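You operate a simulated robot arm through the tools that you are given. There is no shell and no other tool.

You are at the controls of a simulated robot arm. One attempt, no reset.

TASK
Spread the long bed, lay the damp brick on it and tap it down to the line.
Fine: mortar from the board, by trowel; tap with the mallet; both tools back. Set down upright: trowel, rubber mallet. A coat counts when it lies all over at full strength: go over it till it gets no stronger.

The check looks at the end state, three seconds after you hand in, the way a careful person would. Anything else that was tipped, shoved, dropped, spilled or broken makes it a failure.

THE ROBOT
A 7-joint arm with a two-finger gripper, fixed in place. Base frame: the origin is on the floor under the middle of its stand, x ahead of it, y to its left, z up. Units: m, degrees, N and s.
With the tool pointing down near the work surface it reaches from about 0.1 to 0.68 m from the base axis. Its first joint turns from -66.0 to 66.0 degrees. Payload 2.45 kg.
The TCP is the grasp point between the finger pads, 0.026 m short of the fingertips. In the tool frame z runs along the fingers and y along their closing line. The gripper opens to 0.096 m; its body begins 0.069 m behind the TCP.
Orientation is that of the tool frame in the base frame, as [roll, pitch, yaw] about the fixed x, y, z axes, in that order (R = Rz(yaw) Ry(pitch) Rx(roll)). With the fingers straight down and closing along the base's y, the tool's x points along the base's -x, its y along +y and its z along -z.

THE INTERFACE
- The arm moves only by the tool servo_tool. Its argument "commands" is a list of rows, each a list of 7 numbers: the finger opening in m, from 0 to 0.096, then the shift along the tool's x, y, z in units of 20 mm (1.0 is 20 mm), then the turn, a rotation vector about the tool's x, y, z in units of 5 degrees (1.0 is 5 degrees). In form: [[hand, x, y, z, wx, wy, wz], ...]. A call has 1 to 20 rows; each row shifts and turns the commanded pose from where the row before left it, along the tool's axes as they then stand. A call with a number of a shift or a turn outside -1 to 1 is refused whole. A row lasts 0.2 s, in which the tool goes at most 0.05 m and 8.6 degrees; a call with a longer step from one row to the next is refused whole, and so is a gripper value outside its range. Where a pose cannot be reached the arm comes as near as it can. A force on the tool above 40 N (or 10 N above the force at the start of the call, whichever is more), or a blocked arm, ends the call early, and 0.2 s more pass. The fingers move at their own pace (about 0.05 m/s each) and stop on an object; they squeeze with about 44 N. The grip force told is the motor's: it shows also when the fingers shut on nothing. Time passes only in rows, and 0.2 s behind the last, so rows that do not move let the fingers close. The reply holds the time, the measured pose of the TCP, the force on the tool along the base axes, the opening and the grip force, in the units named above and with some noise, with the torque about the TCP (base axes, N m) and any sound that the robot's microphone picked up, and new pictures: "pictures" is both (left out), scene, wrist or none.
- Cameras (640 x 400 px; columns grow to the right, rows downward): "scene" is fixed at [0.1589, -0.3881, 1.4184]; the picture's right is [0.83, -0.56, 0.00], its down [-0.35, -0.52, -0.78] and it looks along [0.44, 0.65, -0.62] (base axes); focal length 343 px, centre (320, 200). "wrist" rides on the gripper at [0.082, 0.003, -0.098] in the tool frame; the picture's right is [-0.04, 1.00, 0.00], its down [-0.73, -0.03, -0.68] and it looks along [-0.68, -0.03, 0.73] (tool axes); focal length 256 px, centre (320, 200). There is no depth. A picture from a camera that has moved, and an enlarged one, comes with that camera's place and axes in the base frame and with its lens.
- close_up(camera, box): a new picture of the part [left, top, right, bottom] of that camera's present view, enlarged. It takes no simulated time.
- hand_in(): hands the job in; it is judged then, once.

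Nothing tells you positions but the pictures and the camera data. Unless the task says otherwise, let go and move clear before handing in.

The tools are called after ">>>" as name(argument=value, ...) on one line, values as JSON. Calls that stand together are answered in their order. servo_tool: Moves the arm, as the interface text tells. Its arguments: {"type":"object","properties":{"commands":{"type":"array"},"pictures":{"type":"string","enum":["both","scene","wrist","none"]}},"required":["commands"]} The other tools are called the same way: close_up (camera, box) takes an enlarged picture of a part of a camera's view; hand_in () hands the job in.

At the start:

```text
time: 0.0
tool_pos: [0.4385, 0.0527, 1.1699]
orientation: [-180.0, -0.1, 180.0]
wrist_force: [0.2, -0.1, 0.6]
torque: [0.0, 0.0, -0.01]
width: 0.0961
gripper_force: 0.0
```

scene: 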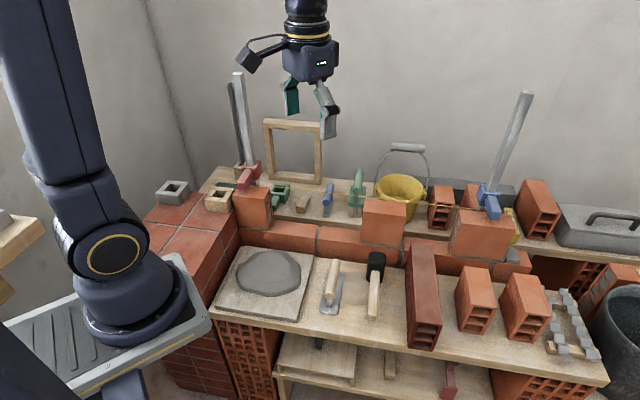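
wrist: 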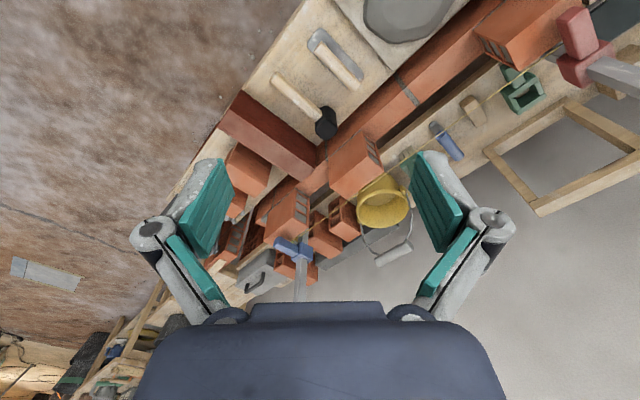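

I see a workbench with a mortar board, trowel, mallet, several bricks (one long, dark one that may be the damp one) and a wall course with gaps behind it. I'll look closer before moving.

>>> close_up(camera="scene", box=[200, 220, 420, 360])

>>> close_up(camera="scene", box=[380, 160, 640, 380])

>>> close_up(camera="scene", box=[220, 140, 400, 260])

>>> close_up(camera="scene", box=[340, 160, 560, 300])

>>> close_up(camera="wrist", box=[200, 0, 640, 280])

```text
2.86 times, centred on (310, 290) of scene
camera zoom: at [0.1589, -0.3881, 1.4184], right [0.83, -0.56, 0.0], down [-0.35, -0.52, -0.78], along [0.44, 0.65, -0.62], focal length 980 px, centre (349, -57)
```

zoom: 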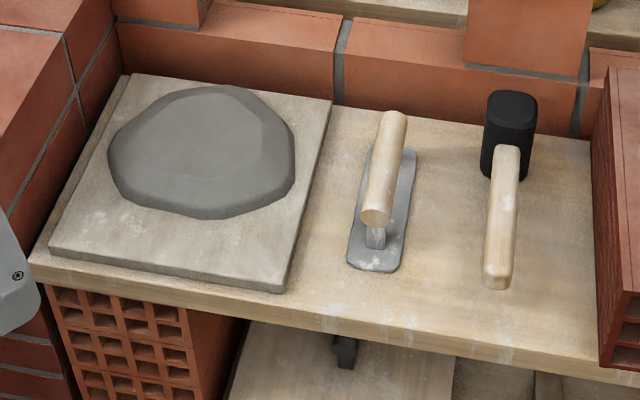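

```text
1.82 times, centred on (510, 270) of scene
camera zoom: at [0.1589, -0.3881, 1.4184], right [0.83, -0.56, 0.0], down [-0.35, -0.52, -0.78], along [0.44, 0.65, -0.62], focal length 624 px, centre (-26, 73)
```

zoom: 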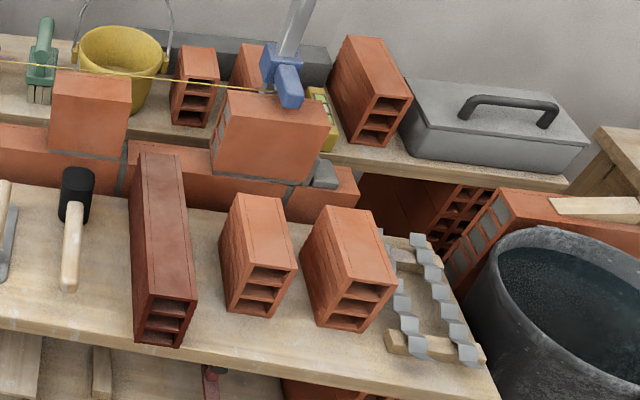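

```text
3.33 times, centred on (310, 200) of scene
camera zoom: at [0.1589, -0.3881, 1.4184], right [0.83, -0.56, 0.0], down [-0.35, -0.52, -0.78], along [0.44, 0.65, -0.62], focal length 1144 px, centre (353, 200)
```

zoom: 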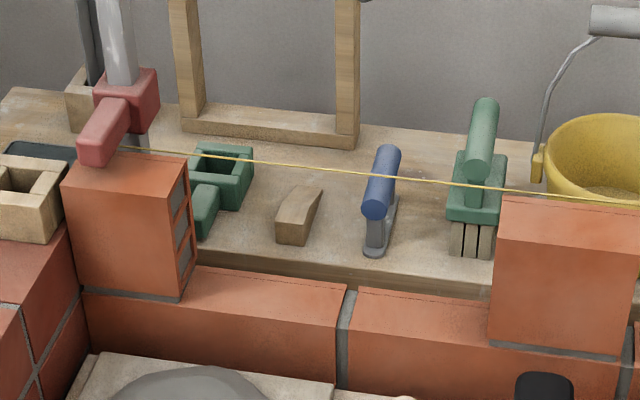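

```text
2.86 times, centred on (450, 230) of scene
camera zoom: at [0.1589, -0.3881, 1.4184], right [0.83, -0.56, 0.0], down [-0.35, -0.52, -0.78], along [0.44, 0.65, -0.62], focal length 980 px, centre (-51, 114)
```

zoom: 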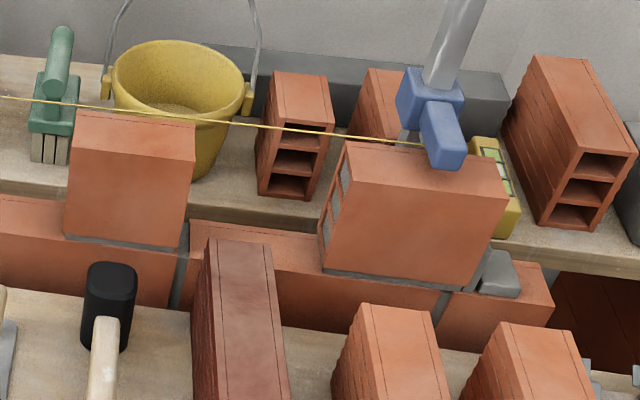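

```text
1.43 times, centred on (420, 140) of wrist
camera zoom: at [0.3564, 0.0573, 1.2691], right [0.04, 1.0, 0.0], down [0.73, -0.03, 0.68], along [0.68, -0.03, -0.73], focal length 366 px, centre (177, 286)
```

zoom: 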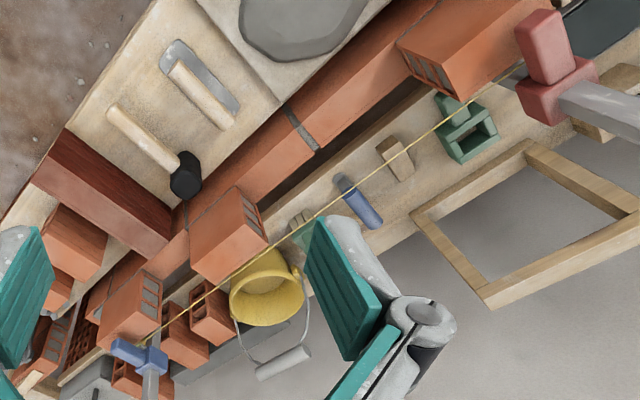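

Dark-red long brick is very likely the damp one, and the bed between the left and middle upper bricks looks like the long one. I'll take sharper close-ups from the wrist camera to triangulate positions.

>>> close_up(camera="wrist", box=[240, 0, 400, 100])

>>> close_up(camera="wrist", box=[360, 0, 640, 175])

>>> close_up(camera="wrist", box=[200, 80, 420, 220])

>>> close_up(camera="scene", box=[300, 240, 400, 330])

>>> close_up(camera="scene", box=[390, 230, 470, 360])

>>> close_up(camera="scene", box=[0, 180, 240, 400])

```text
4.00 times, centred on (320, 50) of wrist
camera zoom: at [0.3564, 0.0573, 1.2691], right [0.04, 1.0, 0.0], down [0.73, -0.03, 0.68], along [0.68, -0.03, -0.73], focal length 1024 px, centre (320, 800)
```

zoom: 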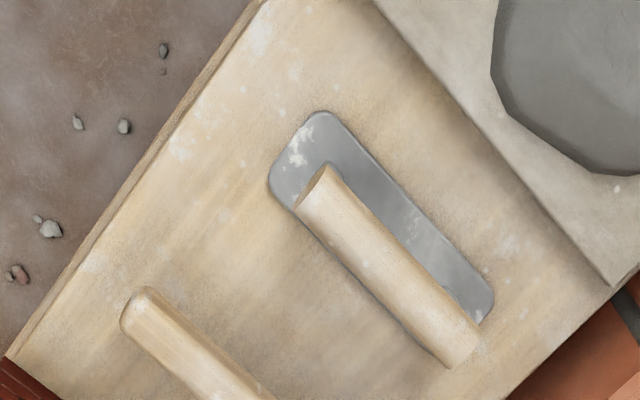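

```text
2.29 times, centred on (500, 88) of wrist
camera zoom: at [0.3564, 0.0573, 1.2691], right [0.04, 1.0, 0.0], down [0.73, -0.03, 0.68], along [0.68, -0.03, -0.73], focal length 585 px, centre (-91, 457)
```

zoom: 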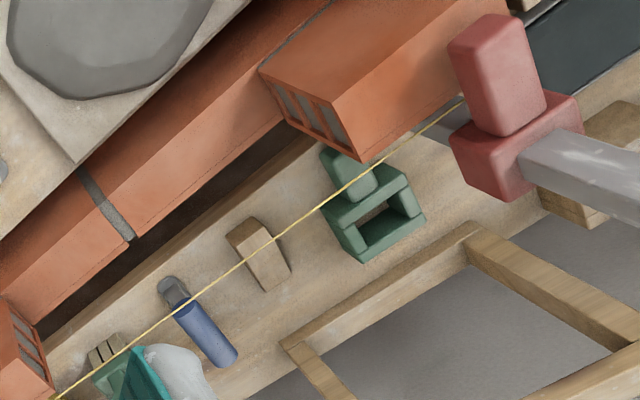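

```text
2.86 times, centred on (310, 150) of wrist
camera zoom: at [0.3564, 0.0573, 1.2691], right [0.04, 1.0, 0.0], down [0.73, -0.03, 0.68], along [0.68, -0.03, -0.73], focal length 731 px, centre (349, 343)
```

zoom: 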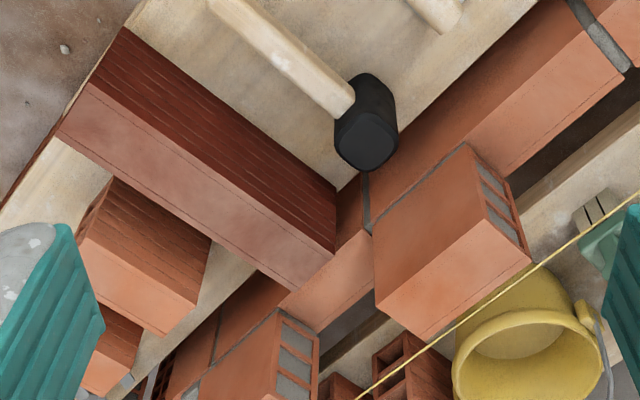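

```text
4.44 times, centred on (350, 285) of scene
camera zoom: at [0.1589, -0.3881, 1.4184], right [0.83, -0.56, 0.0], down [-0.35, -0.52, -0.78], along [0.44, 0.65, -0.62], focal length 1525 px, centre (187, -178)
```

zoom: 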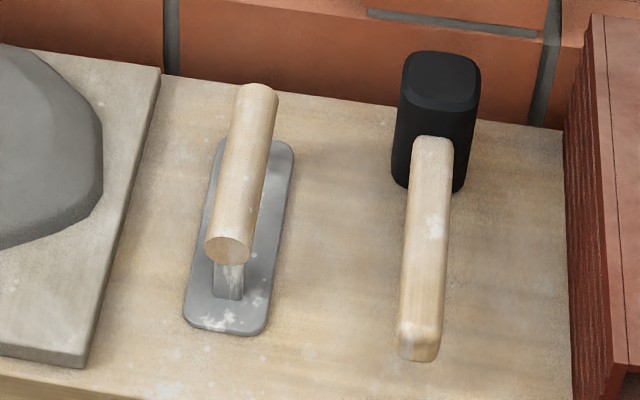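

```text
3.08 times, centred on (430, 295) of scene
camera zoom: at [0.1589, -0.3881, 1.4184], right [0.83, -0.56, 0.0], down [-0.35, -0.52, -0.78], along [0.44, 0.65, -0.62], focal length 1056 px, centre (-18, -92)
```

zoom: 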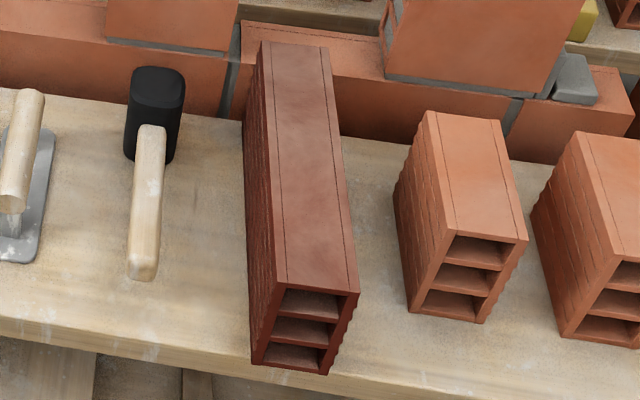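

```text
1.82 times, centred on (120, 290) of scene
camera zoom: at [0.1589, -0.3881, 1.4184], right [0.83, -0.56, 0.0], down [-0.35, -0.52, -0.78], along [0.44, 0.65, -0.62], focal length 624 px, centre (684, 36)
```

zoom: 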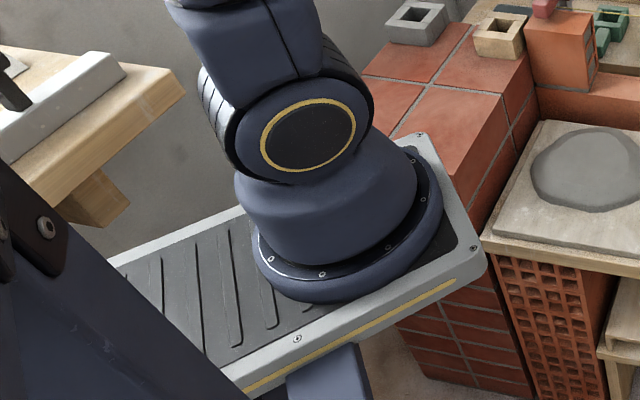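

Triangulating suggests the bench is at about z≈0.63, with the wall running along (1,-1) at 45° to the base axes and the trowel, mallet and brick lying along (1,1). I'll turn the tool 45° so the wrist camera faces the wall squarely.

>>> servo_tool(commands=[[0.096, 0, 0, 0, 0, 0, -1], [0.096, 0, 0, 0, 0, 0, -1], [0.096, 0, 0, 0, 0, 0, -1], [0.096, 0, 0, 0, 0, 0, -1], [0.096, 0, 0, 0, 0, 0, -1], [0.096, 0, 0, 0, 0, 0, -1], [0.096, 0, 0, 0, 0, 0, -1], [0.096, 0, 0, 0, 0, 0, -1], [0.096, 0, 0, 0, 0, 0, -1]])

```text
time: 2.0
tool_pos: [0.4378, 0.0528, 1.169]
orientation: [-179.9, 0.0, -134.8]
wrist_force: [-0.7, -0.7, -0.6]
torque: [0.01, 0.0, 0.02]
width: 0.0963
gripper_force: 0.1
camera wrist: at [0.3781, -0.0015, 1.2686], right [-0.68, 0.73, 0.0], down [0.54, 0.5, 0.68], along [0.5, 0.46, -0.73], focal length 256 px, centre (320, 200)
```

scene: 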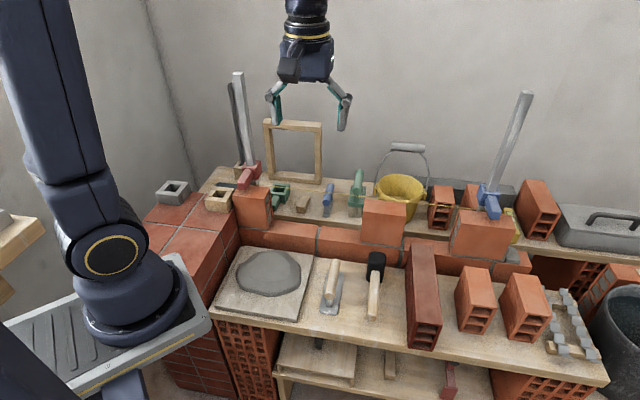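
wrist: 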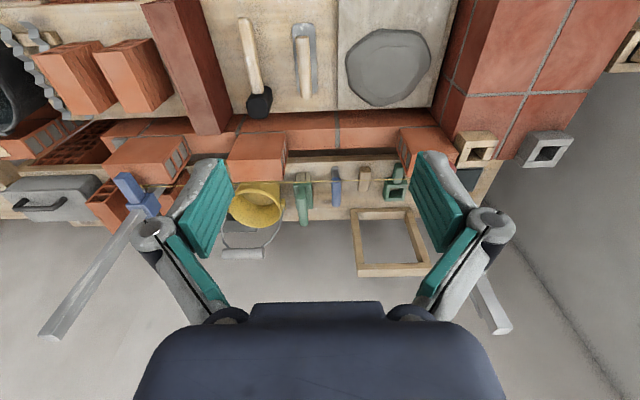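

The wall is now square in the wrist view. I'll pull back along the tool x so the bench and bed come nearer the picture centre.

>>> servo_tool(commands=[[0.096, 1, 0, 0, 0, 0, 0], [0.096, 1, 0, 0, 0, 0, 0], [0.096, 1, 0, 0, 0, 0, 0], [0.096, 1, 0, 0, 0, 0, 0], [0.096, 1, 0, 0, 0, 0, 0], [0.096, 1, 0, 0, 0, 0, 0], [0.096, 1, 0, 0, 0, 0, 0], [0.096, 1, 0, 0, 0, 0, 0]])

```text
time: 3.8
tool_pos: [0.3243, -0.0612, 1.1699]
orientation: [-179.9, 0.0, -134.9]
wrist_force: [-0.6, 0.6, -1.0]
torque: [0.04, -0.01, 0.0]
width: 0.0959
gripper_force: 0.0
camera wrist: at [0.2649, -0.1152, 1.2686], right [-0.68, 0.73, 0.0], down [0.54, 0.5, 0.68], along [0.5, 0.46, -0.73], focal length 256 px, centre (320, 200)
```

scene: 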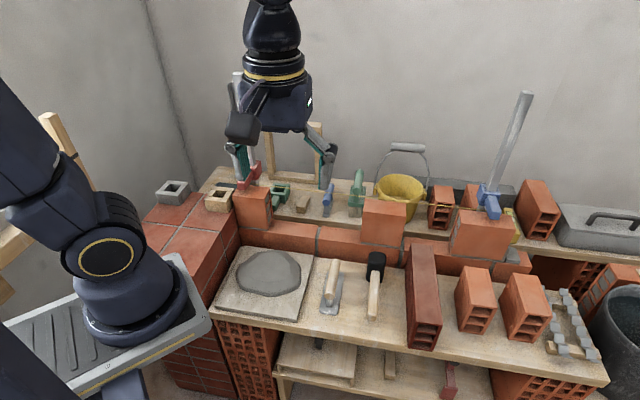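
wrist: 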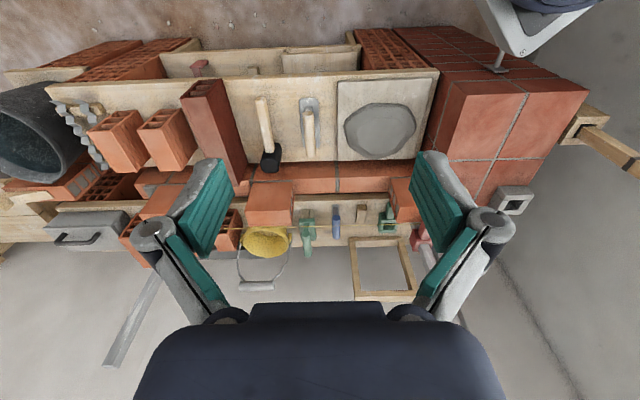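

Good overview. I'll take close-ups here to pin down heights and positions of trowel, mallet, board, and the bed.

>>> close_up(camera="wrist", box=[240, 70, 440, 195])

>>> close_up(camera="wrist", box=[230, 140, 430, 265])

>>> close_up(camera="wrist", box=[140, 60, 300, 200])

```text
3.20 times, centred on (340, 132) of wrist
camera zoom: at [0.2649, -0.1152, 1.2686], right [-0.68, 0.73, 0.0], down [0.54, 0.5, 0.68], along [0.5, 0.46, -0.73], focal length 819 px, centre (256, 416)
```

zoom: 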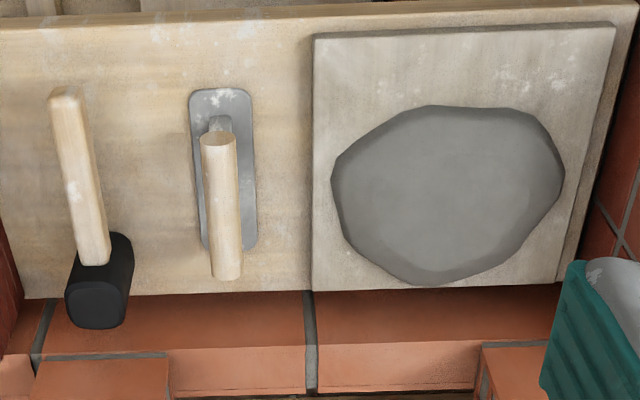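

```text
3.20 times, centred on (330, 202) of wrist
camera zoom: at [0.2649, -0.1152, 1.2686], right [-0.68, 0.73, 0.0], down [0.54, 0.5, 0.68], along [0.5, 0.46, -0.73], focal length 819 px, centre (288, 192)
```

zoom: 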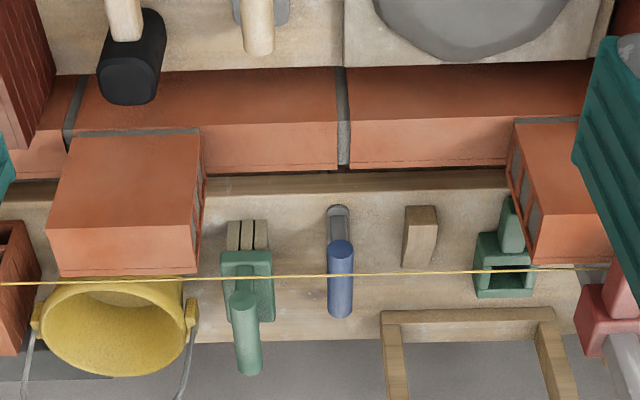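

```text
2.86 times, centred on (220, 130) of wrist
camera zoom: at [0.2649, -0.1152, 1.2686], right [-0.68, 0.73, 0.0], down [0.54, 0.5, 0.68], along [0.5, 0.46, -0.73], focal length 731 px, centre (606, 400)
```

zoom: 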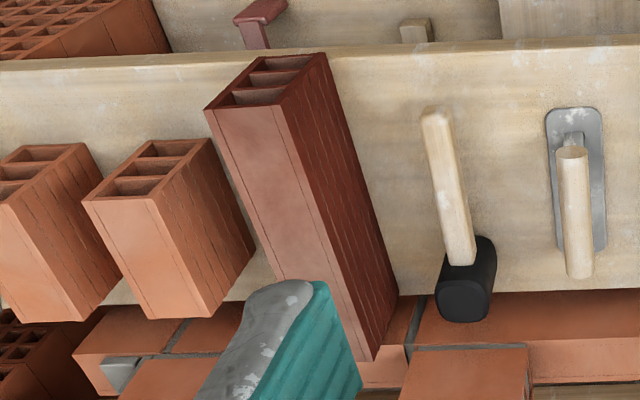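

Estimates so far: bench z≈0.60, lower wall course top ≈0.64, trowel handle around z≈0.67. I'll move lower and closer to the bed for better views.

>>> servo_tool(commands=[[0.096, -0.7, 0, 1, 0, 0, 0], [0.096, -0.7, 0, 1, 0, 0, 0], [0.096, -0.7, 0, 1, 0, 0, 0], [0.096, -0.7, 0, 1, 0, 0, 0], [0.096, -0.7, 0, 1, 0, 0, 0], [0.096, -0.7, 0, 1, 0, 0, 0], [0.096, -0.7, 0, 1, 0, 0, 0], [0.096, -0.7, 0, 1, 0, 0, 0], [0.096, -0.7, 0, 1, 0, 0, 0], [0.096, -0.7, 0, 1, 0, 0, 0]], pictures="wrist")

```text
time: 6.0
tool_pos: [0.4267, 0.0415, 0.9703]
orientation: [180.0, 0.1, -134.9]
wrist_force: [0.3, 0.3, 0.0]
torque: [-0.01, 0.0, 0.01]
width: 0.0958
gripper_force: 0.1
camera wrist: at [0.366, -0.0137, 1.0689], right [-0.68, 0.73, 0.0], down [0.54, 0.5, 0.68], along [0.5, 0.46, -0.73], focal length 256 px, centre (320, 200)
```

wrist: 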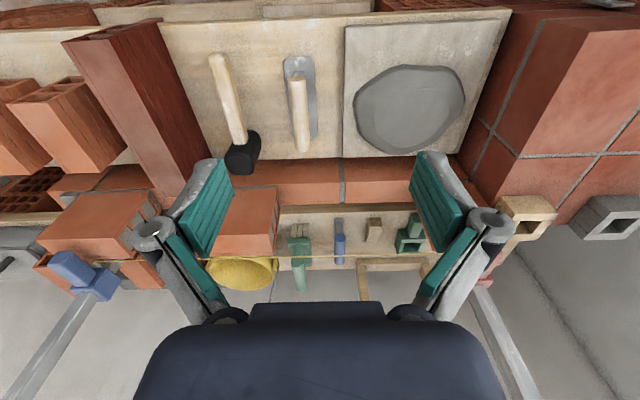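

>>> close_up(camera="wrist", box=[200, 130, 440, 280])

>>> close_up(camera="wrist", box=[190, 30, 350, 180])

>>> close_up(camera="wrist", box=[330, 0, 520, 180])

>>> close_up(camera="wrist", box=[60, 0, 220, 200])

```text
2.67 times, centred on (320, 205) of wrist
camera zoom: at [0.366, -0.0137, 1.0689], right [-0.68, 0.73, 0.0], down [0.54, 0.5, 0.68], along [0.5, 0.46, -0.73], focal length 683 px, centre (320, 187)
```

zoom: 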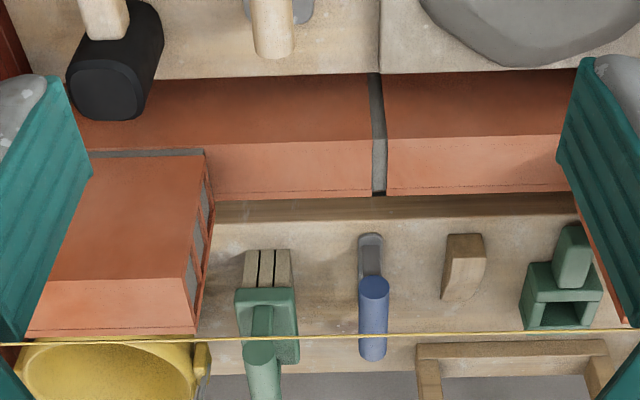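

```text
2.67 times, centred on (270, 105) of wrist
camera zoom: at [0.366, -0.0137, 1.0689], right [-0.68, 0.73, 0.0], down [0.54, 0.5, 0.68], along [0.5, 0.46, -0.73], focal length 683 px, centre (453, 453)
```

zoom: 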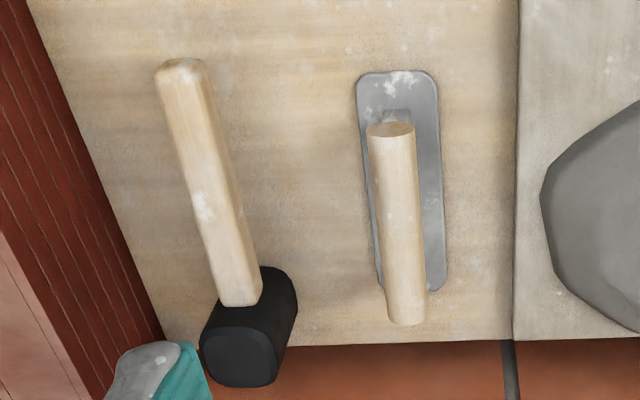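

```text
2.22 times, centred on (425, 90) of wrist
camera zoom: at [0.366, -0.0137, 1.0689], right [-0.68, 0.73, 0.0], down [0.54, 0.5, 0.68], along [0.5, 0.46, -0.73], focal length 569 px, centre (87, 444)
```

zoom: 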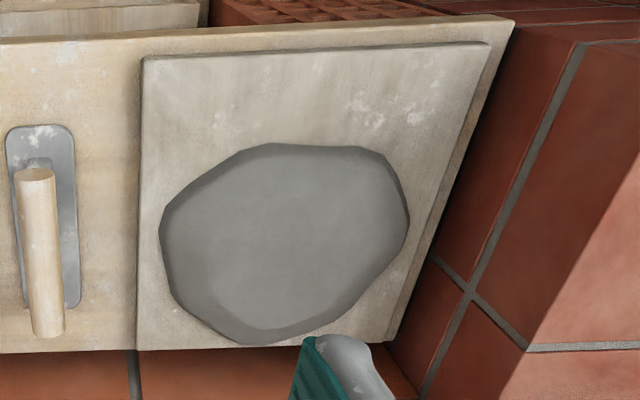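

```text
2.00 times, centred on (140, 100) of wrist
camera zoom: at [0.366, -0.0137, 1.0689], right [-0.68, 0.73, 0.0], down [0.54, 0.5, 0.68], along [0.5, 0.46, -0.73], focal length 512 px, centre (680, 400)
```

zoom: 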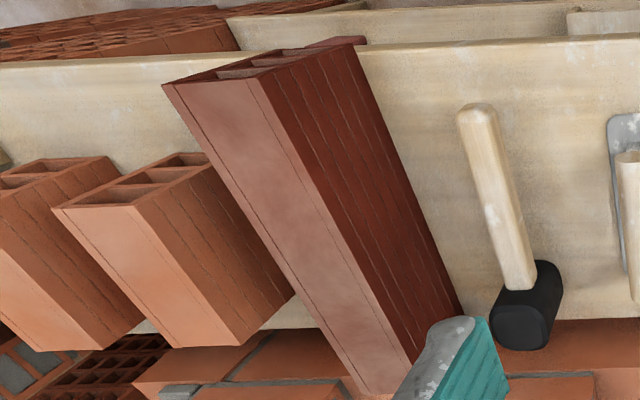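

I have decent estimates for the tools. I need finer detail of the bed, string and brick ends, so I take more scene and wrist close-ups.

>>> close_up(camera="scene", box=[230, 170, 330, 270])

>>> close_up(camera="scene", box=[310, 180, 420, 270])

>>> close_up(camera="scene", box=[430, 170, 540, 280])

>>> close_up(camera="wrist", box=[420, 170, 560, 290])

>>> close_up(camera="wrist", box=[200, 180, 300, 270])

```text
4.00 times, centred on (280, 220) of scene
camera zoom: at [0.1589, -0.3881, 1.4184], right [0.83, -0.56, 0.0], down [-0.35, -0.52, -0.78], along [0.44, 0.65, -0.62], focal length 1372 px, centre (480, 120)
```

zoom: 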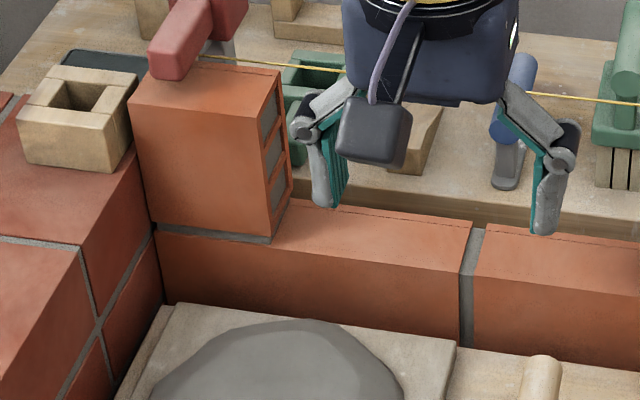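

```text
4.44 times, centred on (365, 225) of scene
camera zoom: at [0.1589, -0.3881, 1.4184], right [0.83, -0.56, 0.0], down [-0.35, -0.52, -0.78], along [0.44, 0.65, -0.62], focal length 1525 px, centre (120, 89)
```

zoom: 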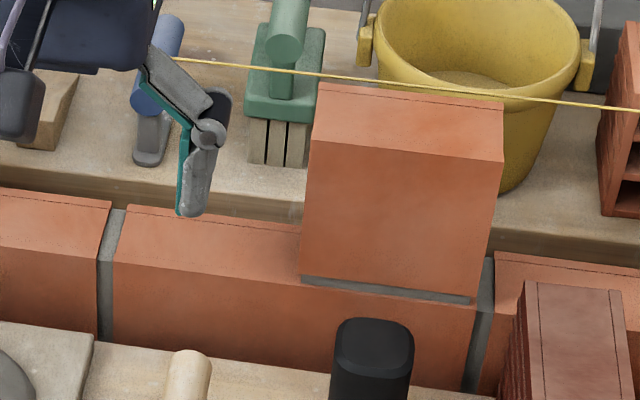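

```text
3.64 times, centred on (485, 225) of scene
camera zoom: at [0.1589, -0.3881, 1.4184], right [0.83, -0.56, 0.0], down [-0.35, -0.52, -0.78], along [0.44, 0.65, -0.62], focal length 1248 px, centre (-280, 109)
```

zoom: 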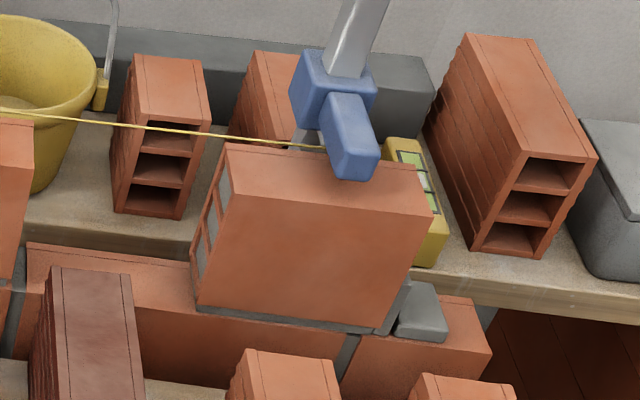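

```text
3.33 times, centred on (490, 230) of wrist
camera zoom: at [0.366, -0.0137, 1.0689], right [-0.68, 0.73, 0.0], down [0.54, 0.5, 0.68], along [0.5, 0.46, -0.73], focal length 853 px, centre (-247, 100)
```

zoom: 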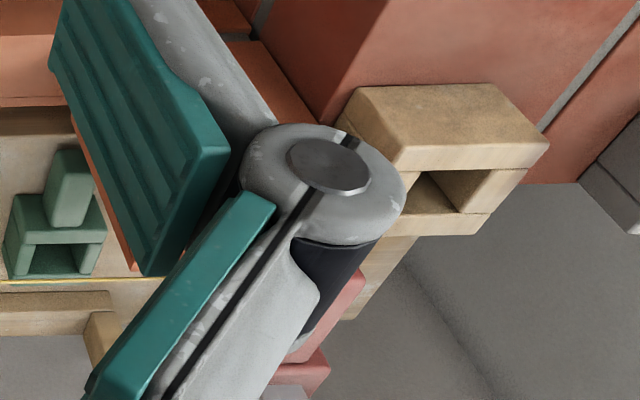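

```text
4.44 times, centred on (250, 225) of wrist
camera zoom: at [0.366, -0.0137, 1.0689], right [-0.68, 0.73, 0.0], down [0.54, 0.5, 0.68], along [0.5, 0.46, -0.73], focal length 1138 px, centre (631, 89)
```

zoom: 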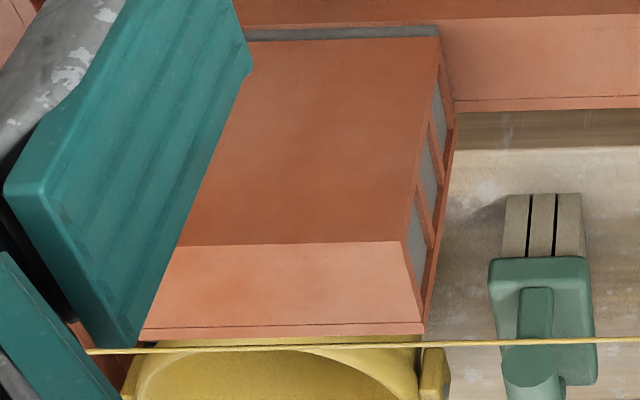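

The line sits only about 4 mm behind and about level with the tops of the upper bricks. The wall depth runs n≈0.583–0.641, and the long gap along the wall runs u≈0.07–0.367. I'll now go above the trowel handle at about u 0.3075, n 0.405.

>>> servo_tool(commands=[[0.07, -0.46, -0.22, 1, 0, 0, 0], [0.07, -0.46, -0.22, 1, 0, 0, 0], [0.07, -0.46, -0.22, 1, 0, 0, 0], [0.07, -0.46, -0.22, 1, 0, 0, 0], [0.07, -0.46, -0.22, 1, 0, 0, 0], [0.07, -0.46, -0.22, 1, 0, 0, 0], [0.07, -0.46, -0.22, 1, 0, 0, 0], [0.07, -0.46, -0.22, 1, 0, 0, 0]])

```text
time: 7.8
tool_pos: [0.5019, 0.0675, 0.8116]
orientation: [-180.0, 0.0, -135.1]
wrist_force: [0.4, 0.1, -0.9]
torque: [0.0, -0.02, 0.04]
width: 0.0697
gripper_force: 0.1
camera wrist: at [0.4417, 0.0123, 0.9094], right [-0.68, 0.73, 0.0], down [0.54, 0.5, 0.68], along [0.5, 0.46, -0.73], focal length 256 px, centre (320, 200)
```

scene: 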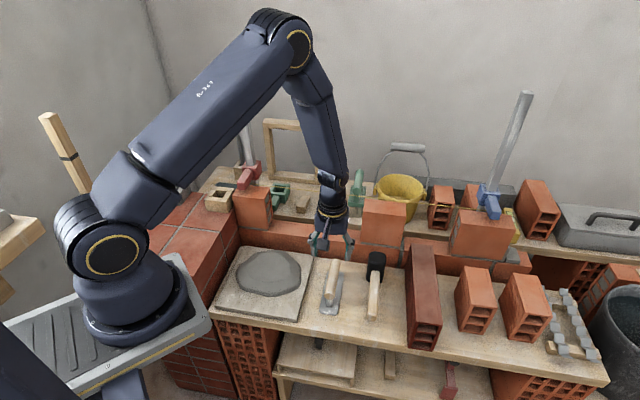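
wrist: 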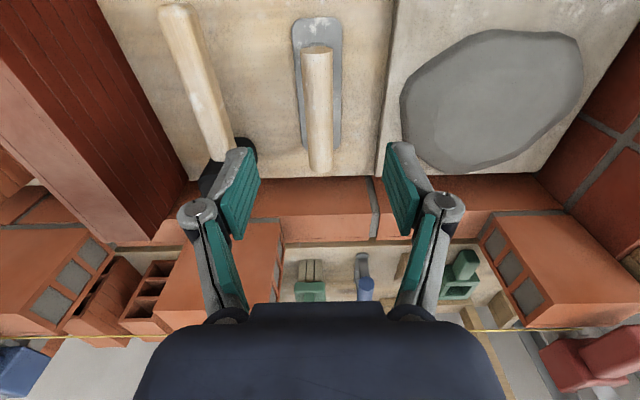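

The handle is lined up under the tool centre. I'll descend to about z 0.668 and close on it.

>>> servo_tool(commands=[[0.07, 0, 0, 1, 0, 0, 0], [0.07, 0, 0, 1, 0, 0, 0], [0.07, 0, 0, 1, 0, 0, 0], [0.07, 0, 0, 1, 0, 0, 0], [0.07, 0, 0, 1, 0, 0, 0], [0.07, 0, 0, 1, 0, 0, 0], [0.07, 0, 0, 1, 0, 0, 0], [0.07, 0, 0, 0.1, 0, 0, 0]])

>>> close_up(camera="wrist", box=[220, 60, 420, 240])

>>> close_up(camera="scene", box=[290, 230, 400, 330])

```text
time: 9.6
tool_pos: [0.4998, 0.0658, 0.6687]
orientation: [-180.0, 0.0, -135.0]
wrist_force: [0.4, 0.9, -0.6]
torque: [-0.01, 0.01, -0.01]
width: 0.0701
gripper_force: 0.0
camera wrist: at [0.4398, 0.0115, 0.7676], right [-0.68, 0.73, 0.0], down [0.54, 0.5, 0.68], along [0.5, 0.46, -0.73], focal length 256 px, centre (320, 200)
```

scene: 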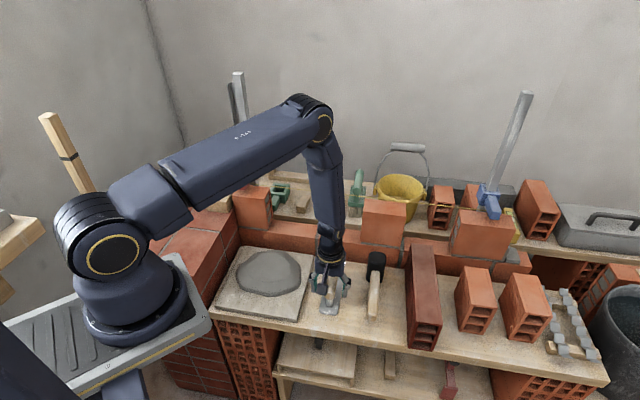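
wrist: 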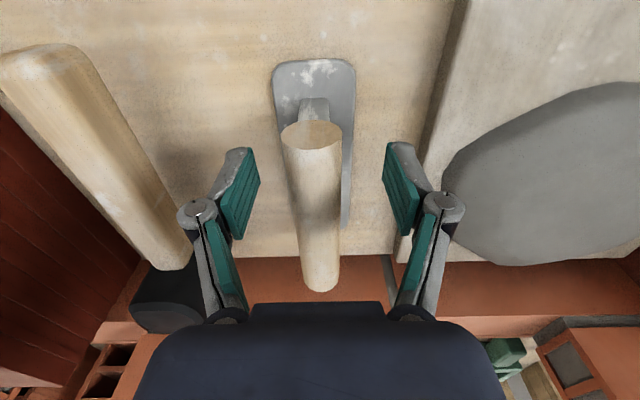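

```text
2.22 times, centred on (320, 150) of wrist
camera zoom: at [0.4398, 0.0115, 0.7676], right [-0.68, 0.73, 0.0], down [0.54, 0.5, 0.68], along [0.5, 0.46, -0.73], focal length 569 px, centre (320, 311)
```

zoom: 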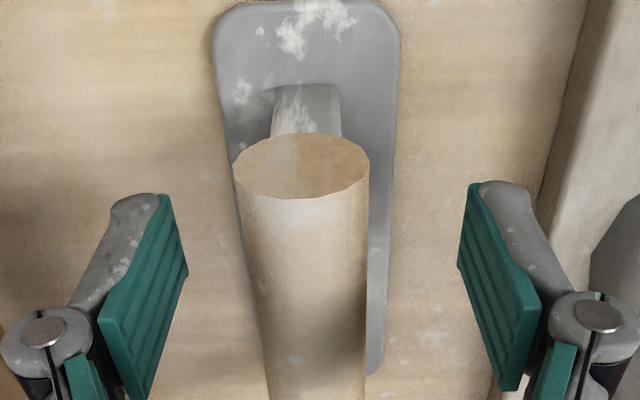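

```text
4.00 times, centred on (345, 280) of scene
camera zoom: at [0.1589, -0.3881, 1.4184], right [0.83, -0.56, 0.0], down [-0.35, -0.52, -0.78], along [0.44, 0.65, -0.62], focal length 1372 px, centre (220, -120)
```

zoom: 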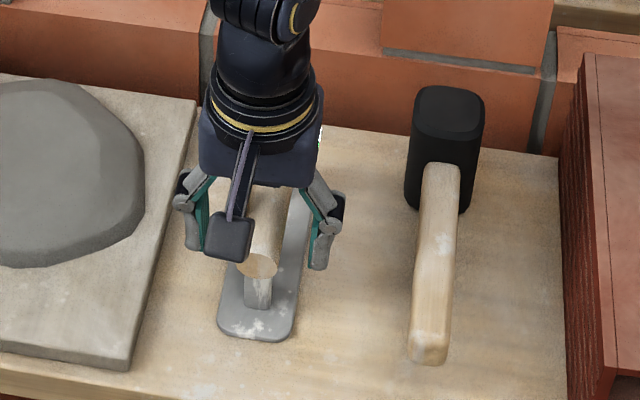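

Fingers straddle the handle; it's about 2 mm to one side and the axis is about 5 mm below the TCP. I'll correct slightly and close.

>>> servo_tool(commands=[[0.07, 0, -0.1, 0.25, 0, 0, 0], [0.0, 0, 0, 0, 0, 0, 0], [0.0, 0, 0, 0, 0, 0, 0], [0.0, 0, 0, 0, 0, 0, 0], [0.0, 0, 0, 0, 0, 0, 0], [0.0, 0, 0, 0, 0, 0, 0]], pictures="wrist")

```text
time: 11.0
tool_pos: [0.5013, 0.0638, 0.665]
orientation: [179.9, 0.0, -135.0]
wrist_force: [0.5, 0.2, 0.9]
torque: [-0.02, -0.03, -0.07]
width: 0.0266
gripper_force: 44.1
camera wrist: at [0.4415, 0.0102, 0.7625], right [-0.68, 0.73, 0.0], down [0.54, 0.5, 0.68], along [0.5, 0.46, -0.73], focal length 256 px, centre (320, 200)
```

wrist: 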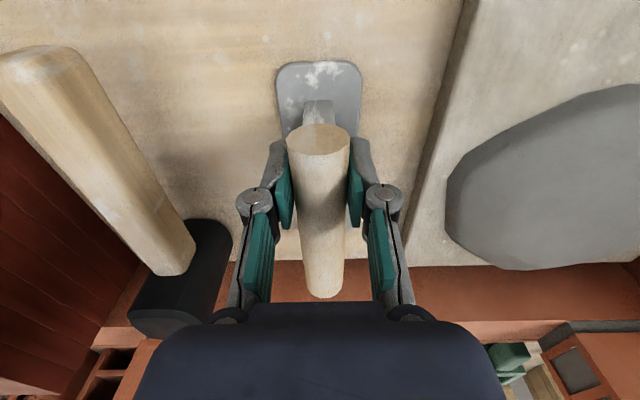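

Trowel gripped (26.6 mm). I'll lift it and carry it above the mortar heap.

>>> servo_tool(commands=[[0.0, 0, 0, -0.5, 0, 0, 0], [0.0, 0, 0, -1, 0, 0, 0], [0.0, 0, 0, -1, 0, 0, 0], [0.0, 0, 0, -1, 0, 0, 0], [0.0, 0, 0, -1, 0, 0, 0], [0.0, 0, 0, -1, 0, 0, 0], [0.0, 0, 0, -1, 0, 0, 0]])

>>> close_up(camera="scene", box=[210, 200, 400, 330])

```text
time: 12.6
tool_pos: [0.5026, 0.0639, 0.7949]
orientation: [-180.0, 0.0, -135.1]
wrist_force: [-0.2, 0.0, -2.0]
torque: [-0.07, 0.05, 0.01]
width: 0.0265
gripper_force: 44.1
camera wrist: at [0.4424, 0.0092, 0.8937], right [-0.68, 0.73, 0.0], down [0.54, 0.5, 0.68], along [0.5, 0.46, -0.73], focal length 256 px, centre (320, 200)
```

scene: 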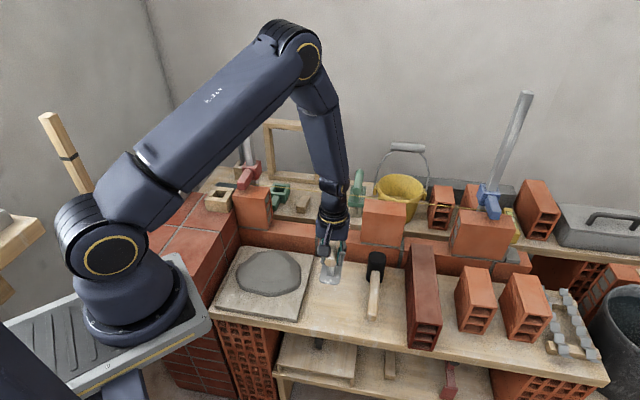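
wrist: 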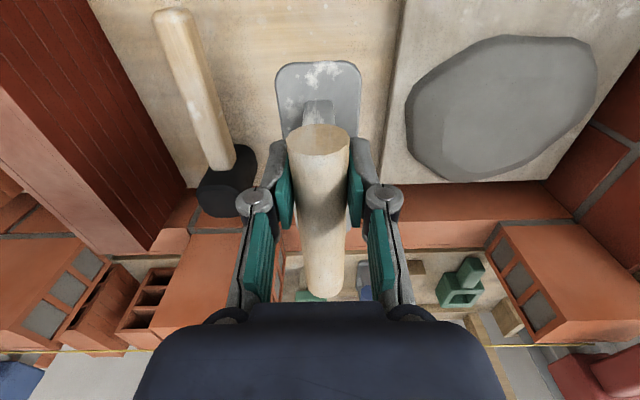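

```text
3.08 times, centred on (305, 265) of scene
camera zoom: at [0.159, -0.3881, 1.4184], right [0.83, -0.56, 0.0], down [-0.35, -0.52, -0.78], along [0.44, 0.65, -0.62], focal length 1056 px, centre (366, 0)
```

zoom: 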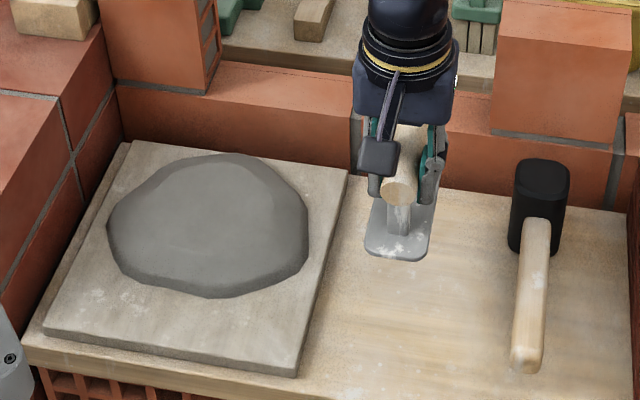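

Trowel is in the air, level. Now I'll carry it left over the heap.

>>> servo_tool(commands=[[0.0, -0.1, 0.94, 0.1, 0, 0, 0], [0.0, -0.1, 0.94, 0.1, 0, 0, 0], [0.0, -0.1, 0.94, 0.1, 0, 0, 0], [0.0, -0.1, 0.94, 0.1, 0, 0, 0], [0.0, -0.1, 0.94, 0.1, 0, 0, 0], [0.0, -0.1, 0.94, 0.1, 0, 0, 0], [0.0, -0.1, 0.94, 0.1, 0, 0, 0], [0.0, -0.1, 0.94, 0.1, 0, 0, 0], [0.0, -0.1, 0.94, 0.1, 0, 0, 0], [0.0, -0.1, 0.94, 0.1, 0, 0, 0]])

>>> close_up(camera="scene", box=[210, 200, 400, 330])

```text
time: 14.8
tool_pos: [0.3845, 0.2125, 0.7733]
orientation: [-179.9, 0.1, -135.0]
wrist_force: [0.3, 0.3, -1.6]
torque: [-0.06, 0.06, -0.01]
width: 0.0267
gripper_force: 44.1
camera wrist: at [0.3239, 0.1578, 0.8716], right [-0.68, 0.73, 0.0], down [0.54, 0.5, 0.68], along [0.5, 0.46, -0.73], focal length 256 px, centre (320, 200)
```

scene: 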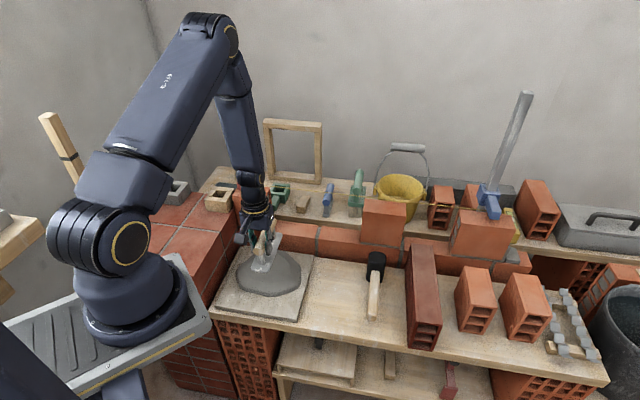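
wrist: 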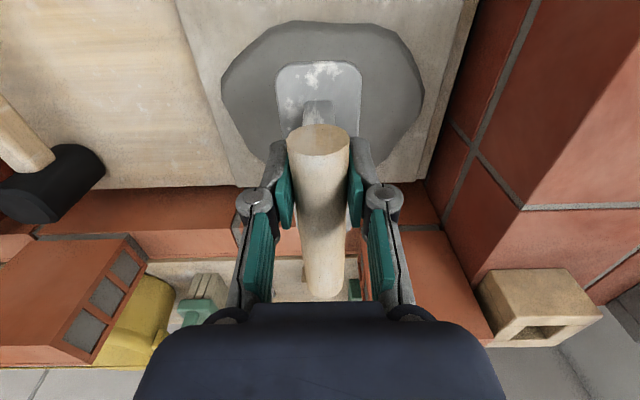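

```text
3.08 times, centred on (305, 265) of scene
camera zoom: at [0.159, -0.3881, 1.4184], right [0.83, -0.56, 0.0], down [-0.35, -0.52, -0.78], along [0.44, 0.65, -0.62], focal length 1056 px, centre (366, 0)
```

zoom: 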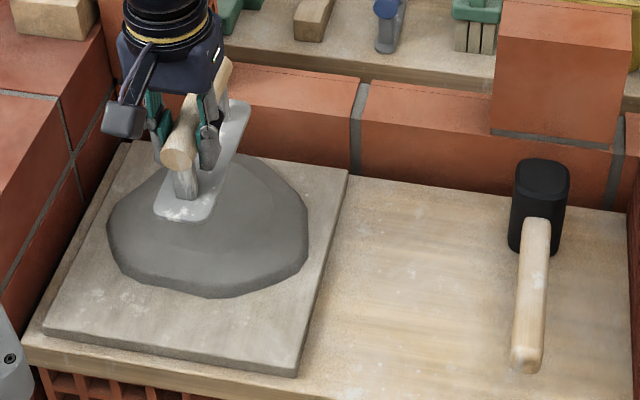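

Blade is over the heap. I'll descend in small steps, watching the force.

>>> servo_tool(commands=[[0.0, 0, 0, 0.5, 0, 0, 0], [0.0, 0, 0, 0.5, 0, 0, 0], [0.0, 0, 0, 0.5, 0, 0, 0]])

>>> close_up(camera="scene", box=[210, 200, 330, 330])

```text
time: 15.6
tool_pos: [0.3839, 0.2117, 0.7417]
orientation: [-180.0, 0.1, -134.9]
wrist_force: [0.5, -0.5, -2.5]
torque: [-0.07, 0.09, 0.03]
width: 0.0269
gripper_force: 44.3
camera wrist: at [0.324, 0.1568, 0.8412], right [-0.68, 0.73, 0.0], down [0.54, 0.5, 0.68], along [0.5, 0.46, -0.73], focal length 256 px, centre (320, 200)
```

scene: 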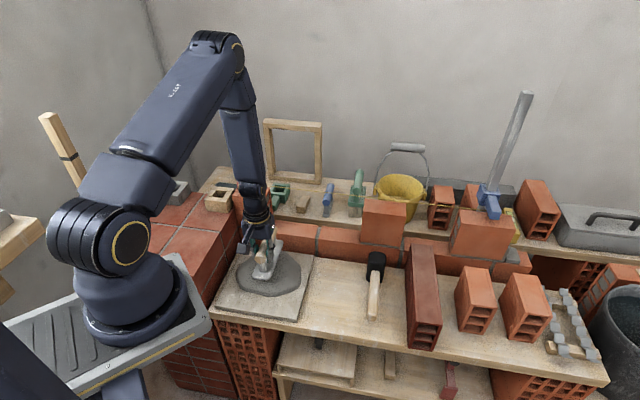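
wrist: 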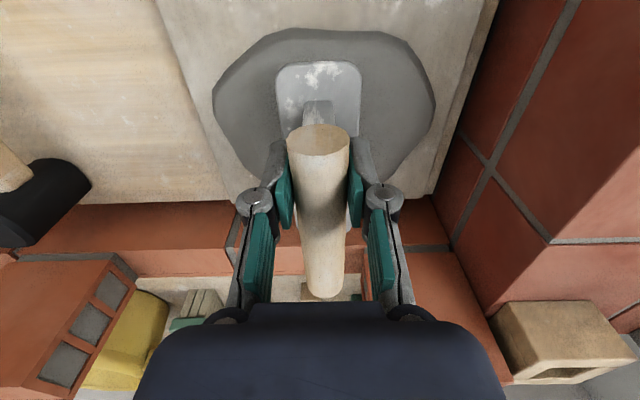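

```text
3.08 times, centred on (270, 265) of scene
camera zoom: at [0.159, -0.3881, 1.4184], right [0.83, -0.56, 0.0], down [-0.35, -0.52, -0.78], along [0.44, 0.65, -0.62], focal length 1056 px, centre (474, 0)
```

zoom: 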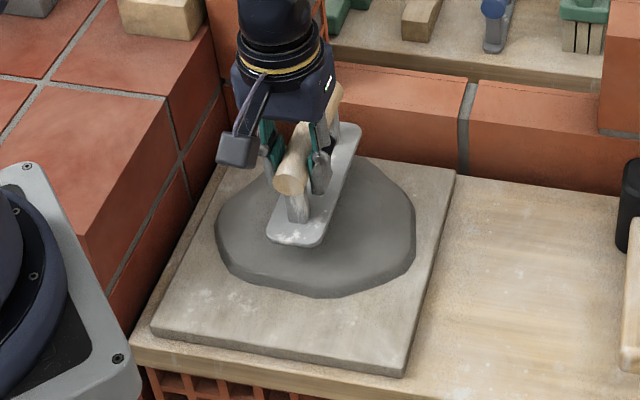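

Still in free air with the blade shadow closing in. I'll continue down slowly.

>>> servo_tool(commands=[[0.0, 0, 0, 0.25, 0, 0, 0], [0.0, 0, 0, 0.25, 0, 0, 0], [0.0, 0, 0, 0.25, 0, 0, 0]], pictures="none")

>>> close_up(camera="scene", box=[210, 200, 330, 330])

```text
time: 16.4
tool_pos: [0.3829, 0.2118, 0.7264]
orientation: [179.9, 0.0, -134.9]
wrist_force: [-0.3, 0.1, -1.6]
torque: [-0.03, 0.06, 0.03]
width: 0.0267
gripper_force: 43.7
```

```text
3.08 times, centred on (270, 265) of scene
camera zoom: at [0.159, -0.3881, 1.4184], right [0.83, -0.56, 0.0], down [-0.35, -0.52, -0.78], along [0.44, 0.65, -0.62], focal length 1056 px, centre (474, 0)
```

zoom: 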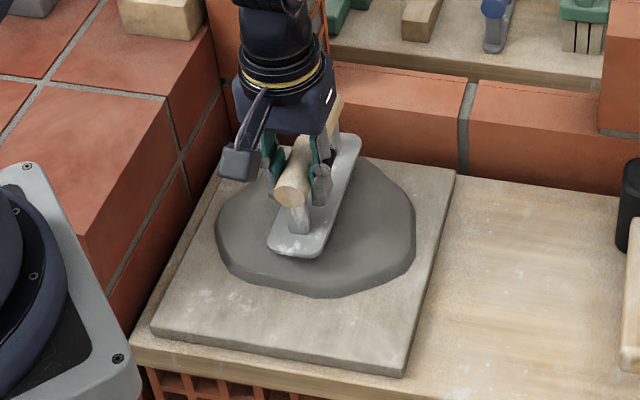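

>>> servo_tool(commands=[[0.0, 0, 0, 0.2, 0, 0, 0], [0.0, 0, 0, 0.2, 0, 0, 0]], pictures="none")

>>> close_up(camera="scene", box=[210, 200, 330, 330])

```text
time: 17.0
tool_pos: [0.3838, 0.212, 0.7203]
orientation: [180.0, -0.1, -135.0]
wrist_force: [0.0, 0.3, -2.7]
torque: [-0.04, 0.07, -0.02]
width: 0.0268
gripper_force: 43.8
```

```text
3.08 times, centred on (270, 265) of scene
camera zoom: at [0.159, -0.3881, 1.4184], right [0.83, -0.56, 0.0], down [-0.35, -0.52, -0.78], along [0.44, 0.65, -0.62], focal length 1056 px, centre (474, 0)
```

zoom: 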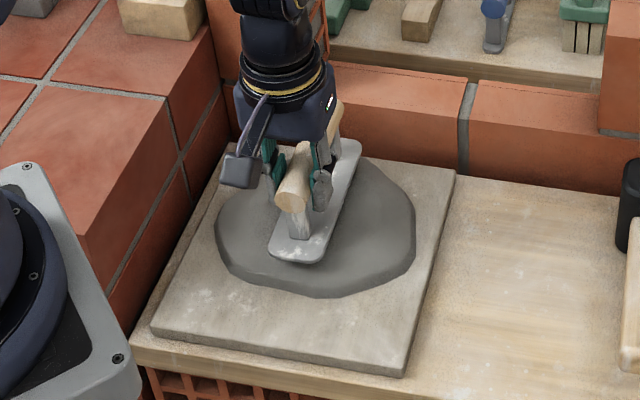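

>>> servo_tool(commands=[[0.0, 0, 0, 0.2, 0, 0, 0], [0.0, 0, 0, 0.2, 0, 0, 0]], pictures="none")

>>> close_up(camera="scene", box=[210, 200, 330, 330])

```text
time: 17.6
tool_pos: [0.3832, 0.2118, 0.7124]
orientation: [-180.0, 0.0, -135.0]
wrist_force: [-0.9, -0.4, -2.5]
torque: [-0.04, 0.05, 0.01]
width: 0.0264
gripper_force: 43.9
```

```text
3.08 times, centred on (270, 265) of scene
camera zoom: at [0.159, -0.3881, 1.4184], right [0.83, -0.56, 0.0], down [-0.35, -0.52, -0.78], along [0.44, 0.65, -0.62], focal length 1056 px, centre (474, 0)
```

zoom: 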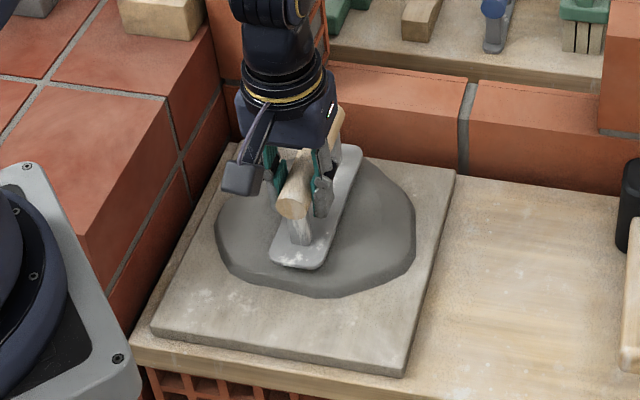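

>>> servo_tool(commands=[[0.0, 0, 0, 0.15, 0, 0, 0], [0.0, 0, 0, 0.15, 0, 0, 0]], pictures="none")

>>> close_up(camera="scene", box=[210, 200, 330, 330])

>>> close_up(camera="wrist", box=[200, 20, 460, 200])

```text
time: 18.2
tool_pos: [0.3836, 0.2117, 0.7068]
orientation: [180.0, 0.0, -135.0]
wrist_force: [-4.5, -4.5, 34.7]
torque: [-0.09, 0.14, -0.01]
width: 0.0271
gripper_force: 44.1
```

```text
3.08 times, centred on (270, 265) of scene
camera zoom: at [0.1584, -0.3884, 1.4184], right [0.83, -0.56, 0.0], down [-0.35, -0.52, -0.78], along [0.44, 0.65, -0.62], focal length 1056 px, centre (474, 0)
```

zoom: 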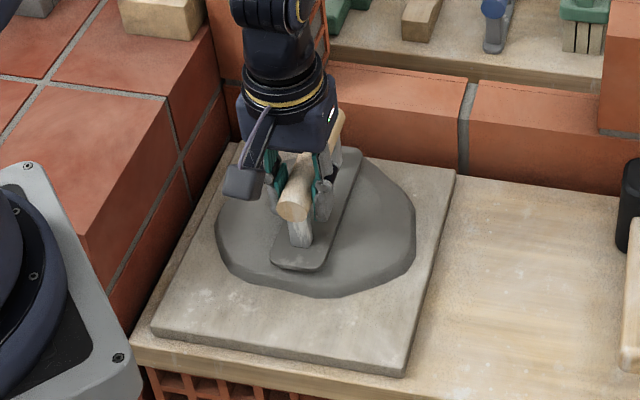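

```text
2.22 times, centred on (330, 110) of wrist
camera zoom: at [0.3232, 0.1573, 0.8061], right [-0.68, 0.73, 0.0], down [0.54, 0.5, 0.68], along [0.5, 0.46, -0.73], focal length 569 px, centre (298, 400)
```

zoom: 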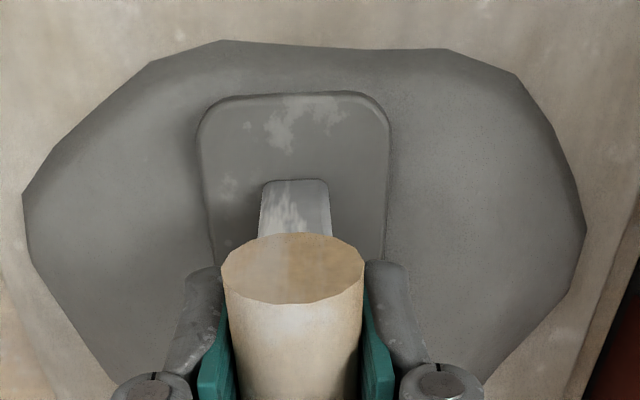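

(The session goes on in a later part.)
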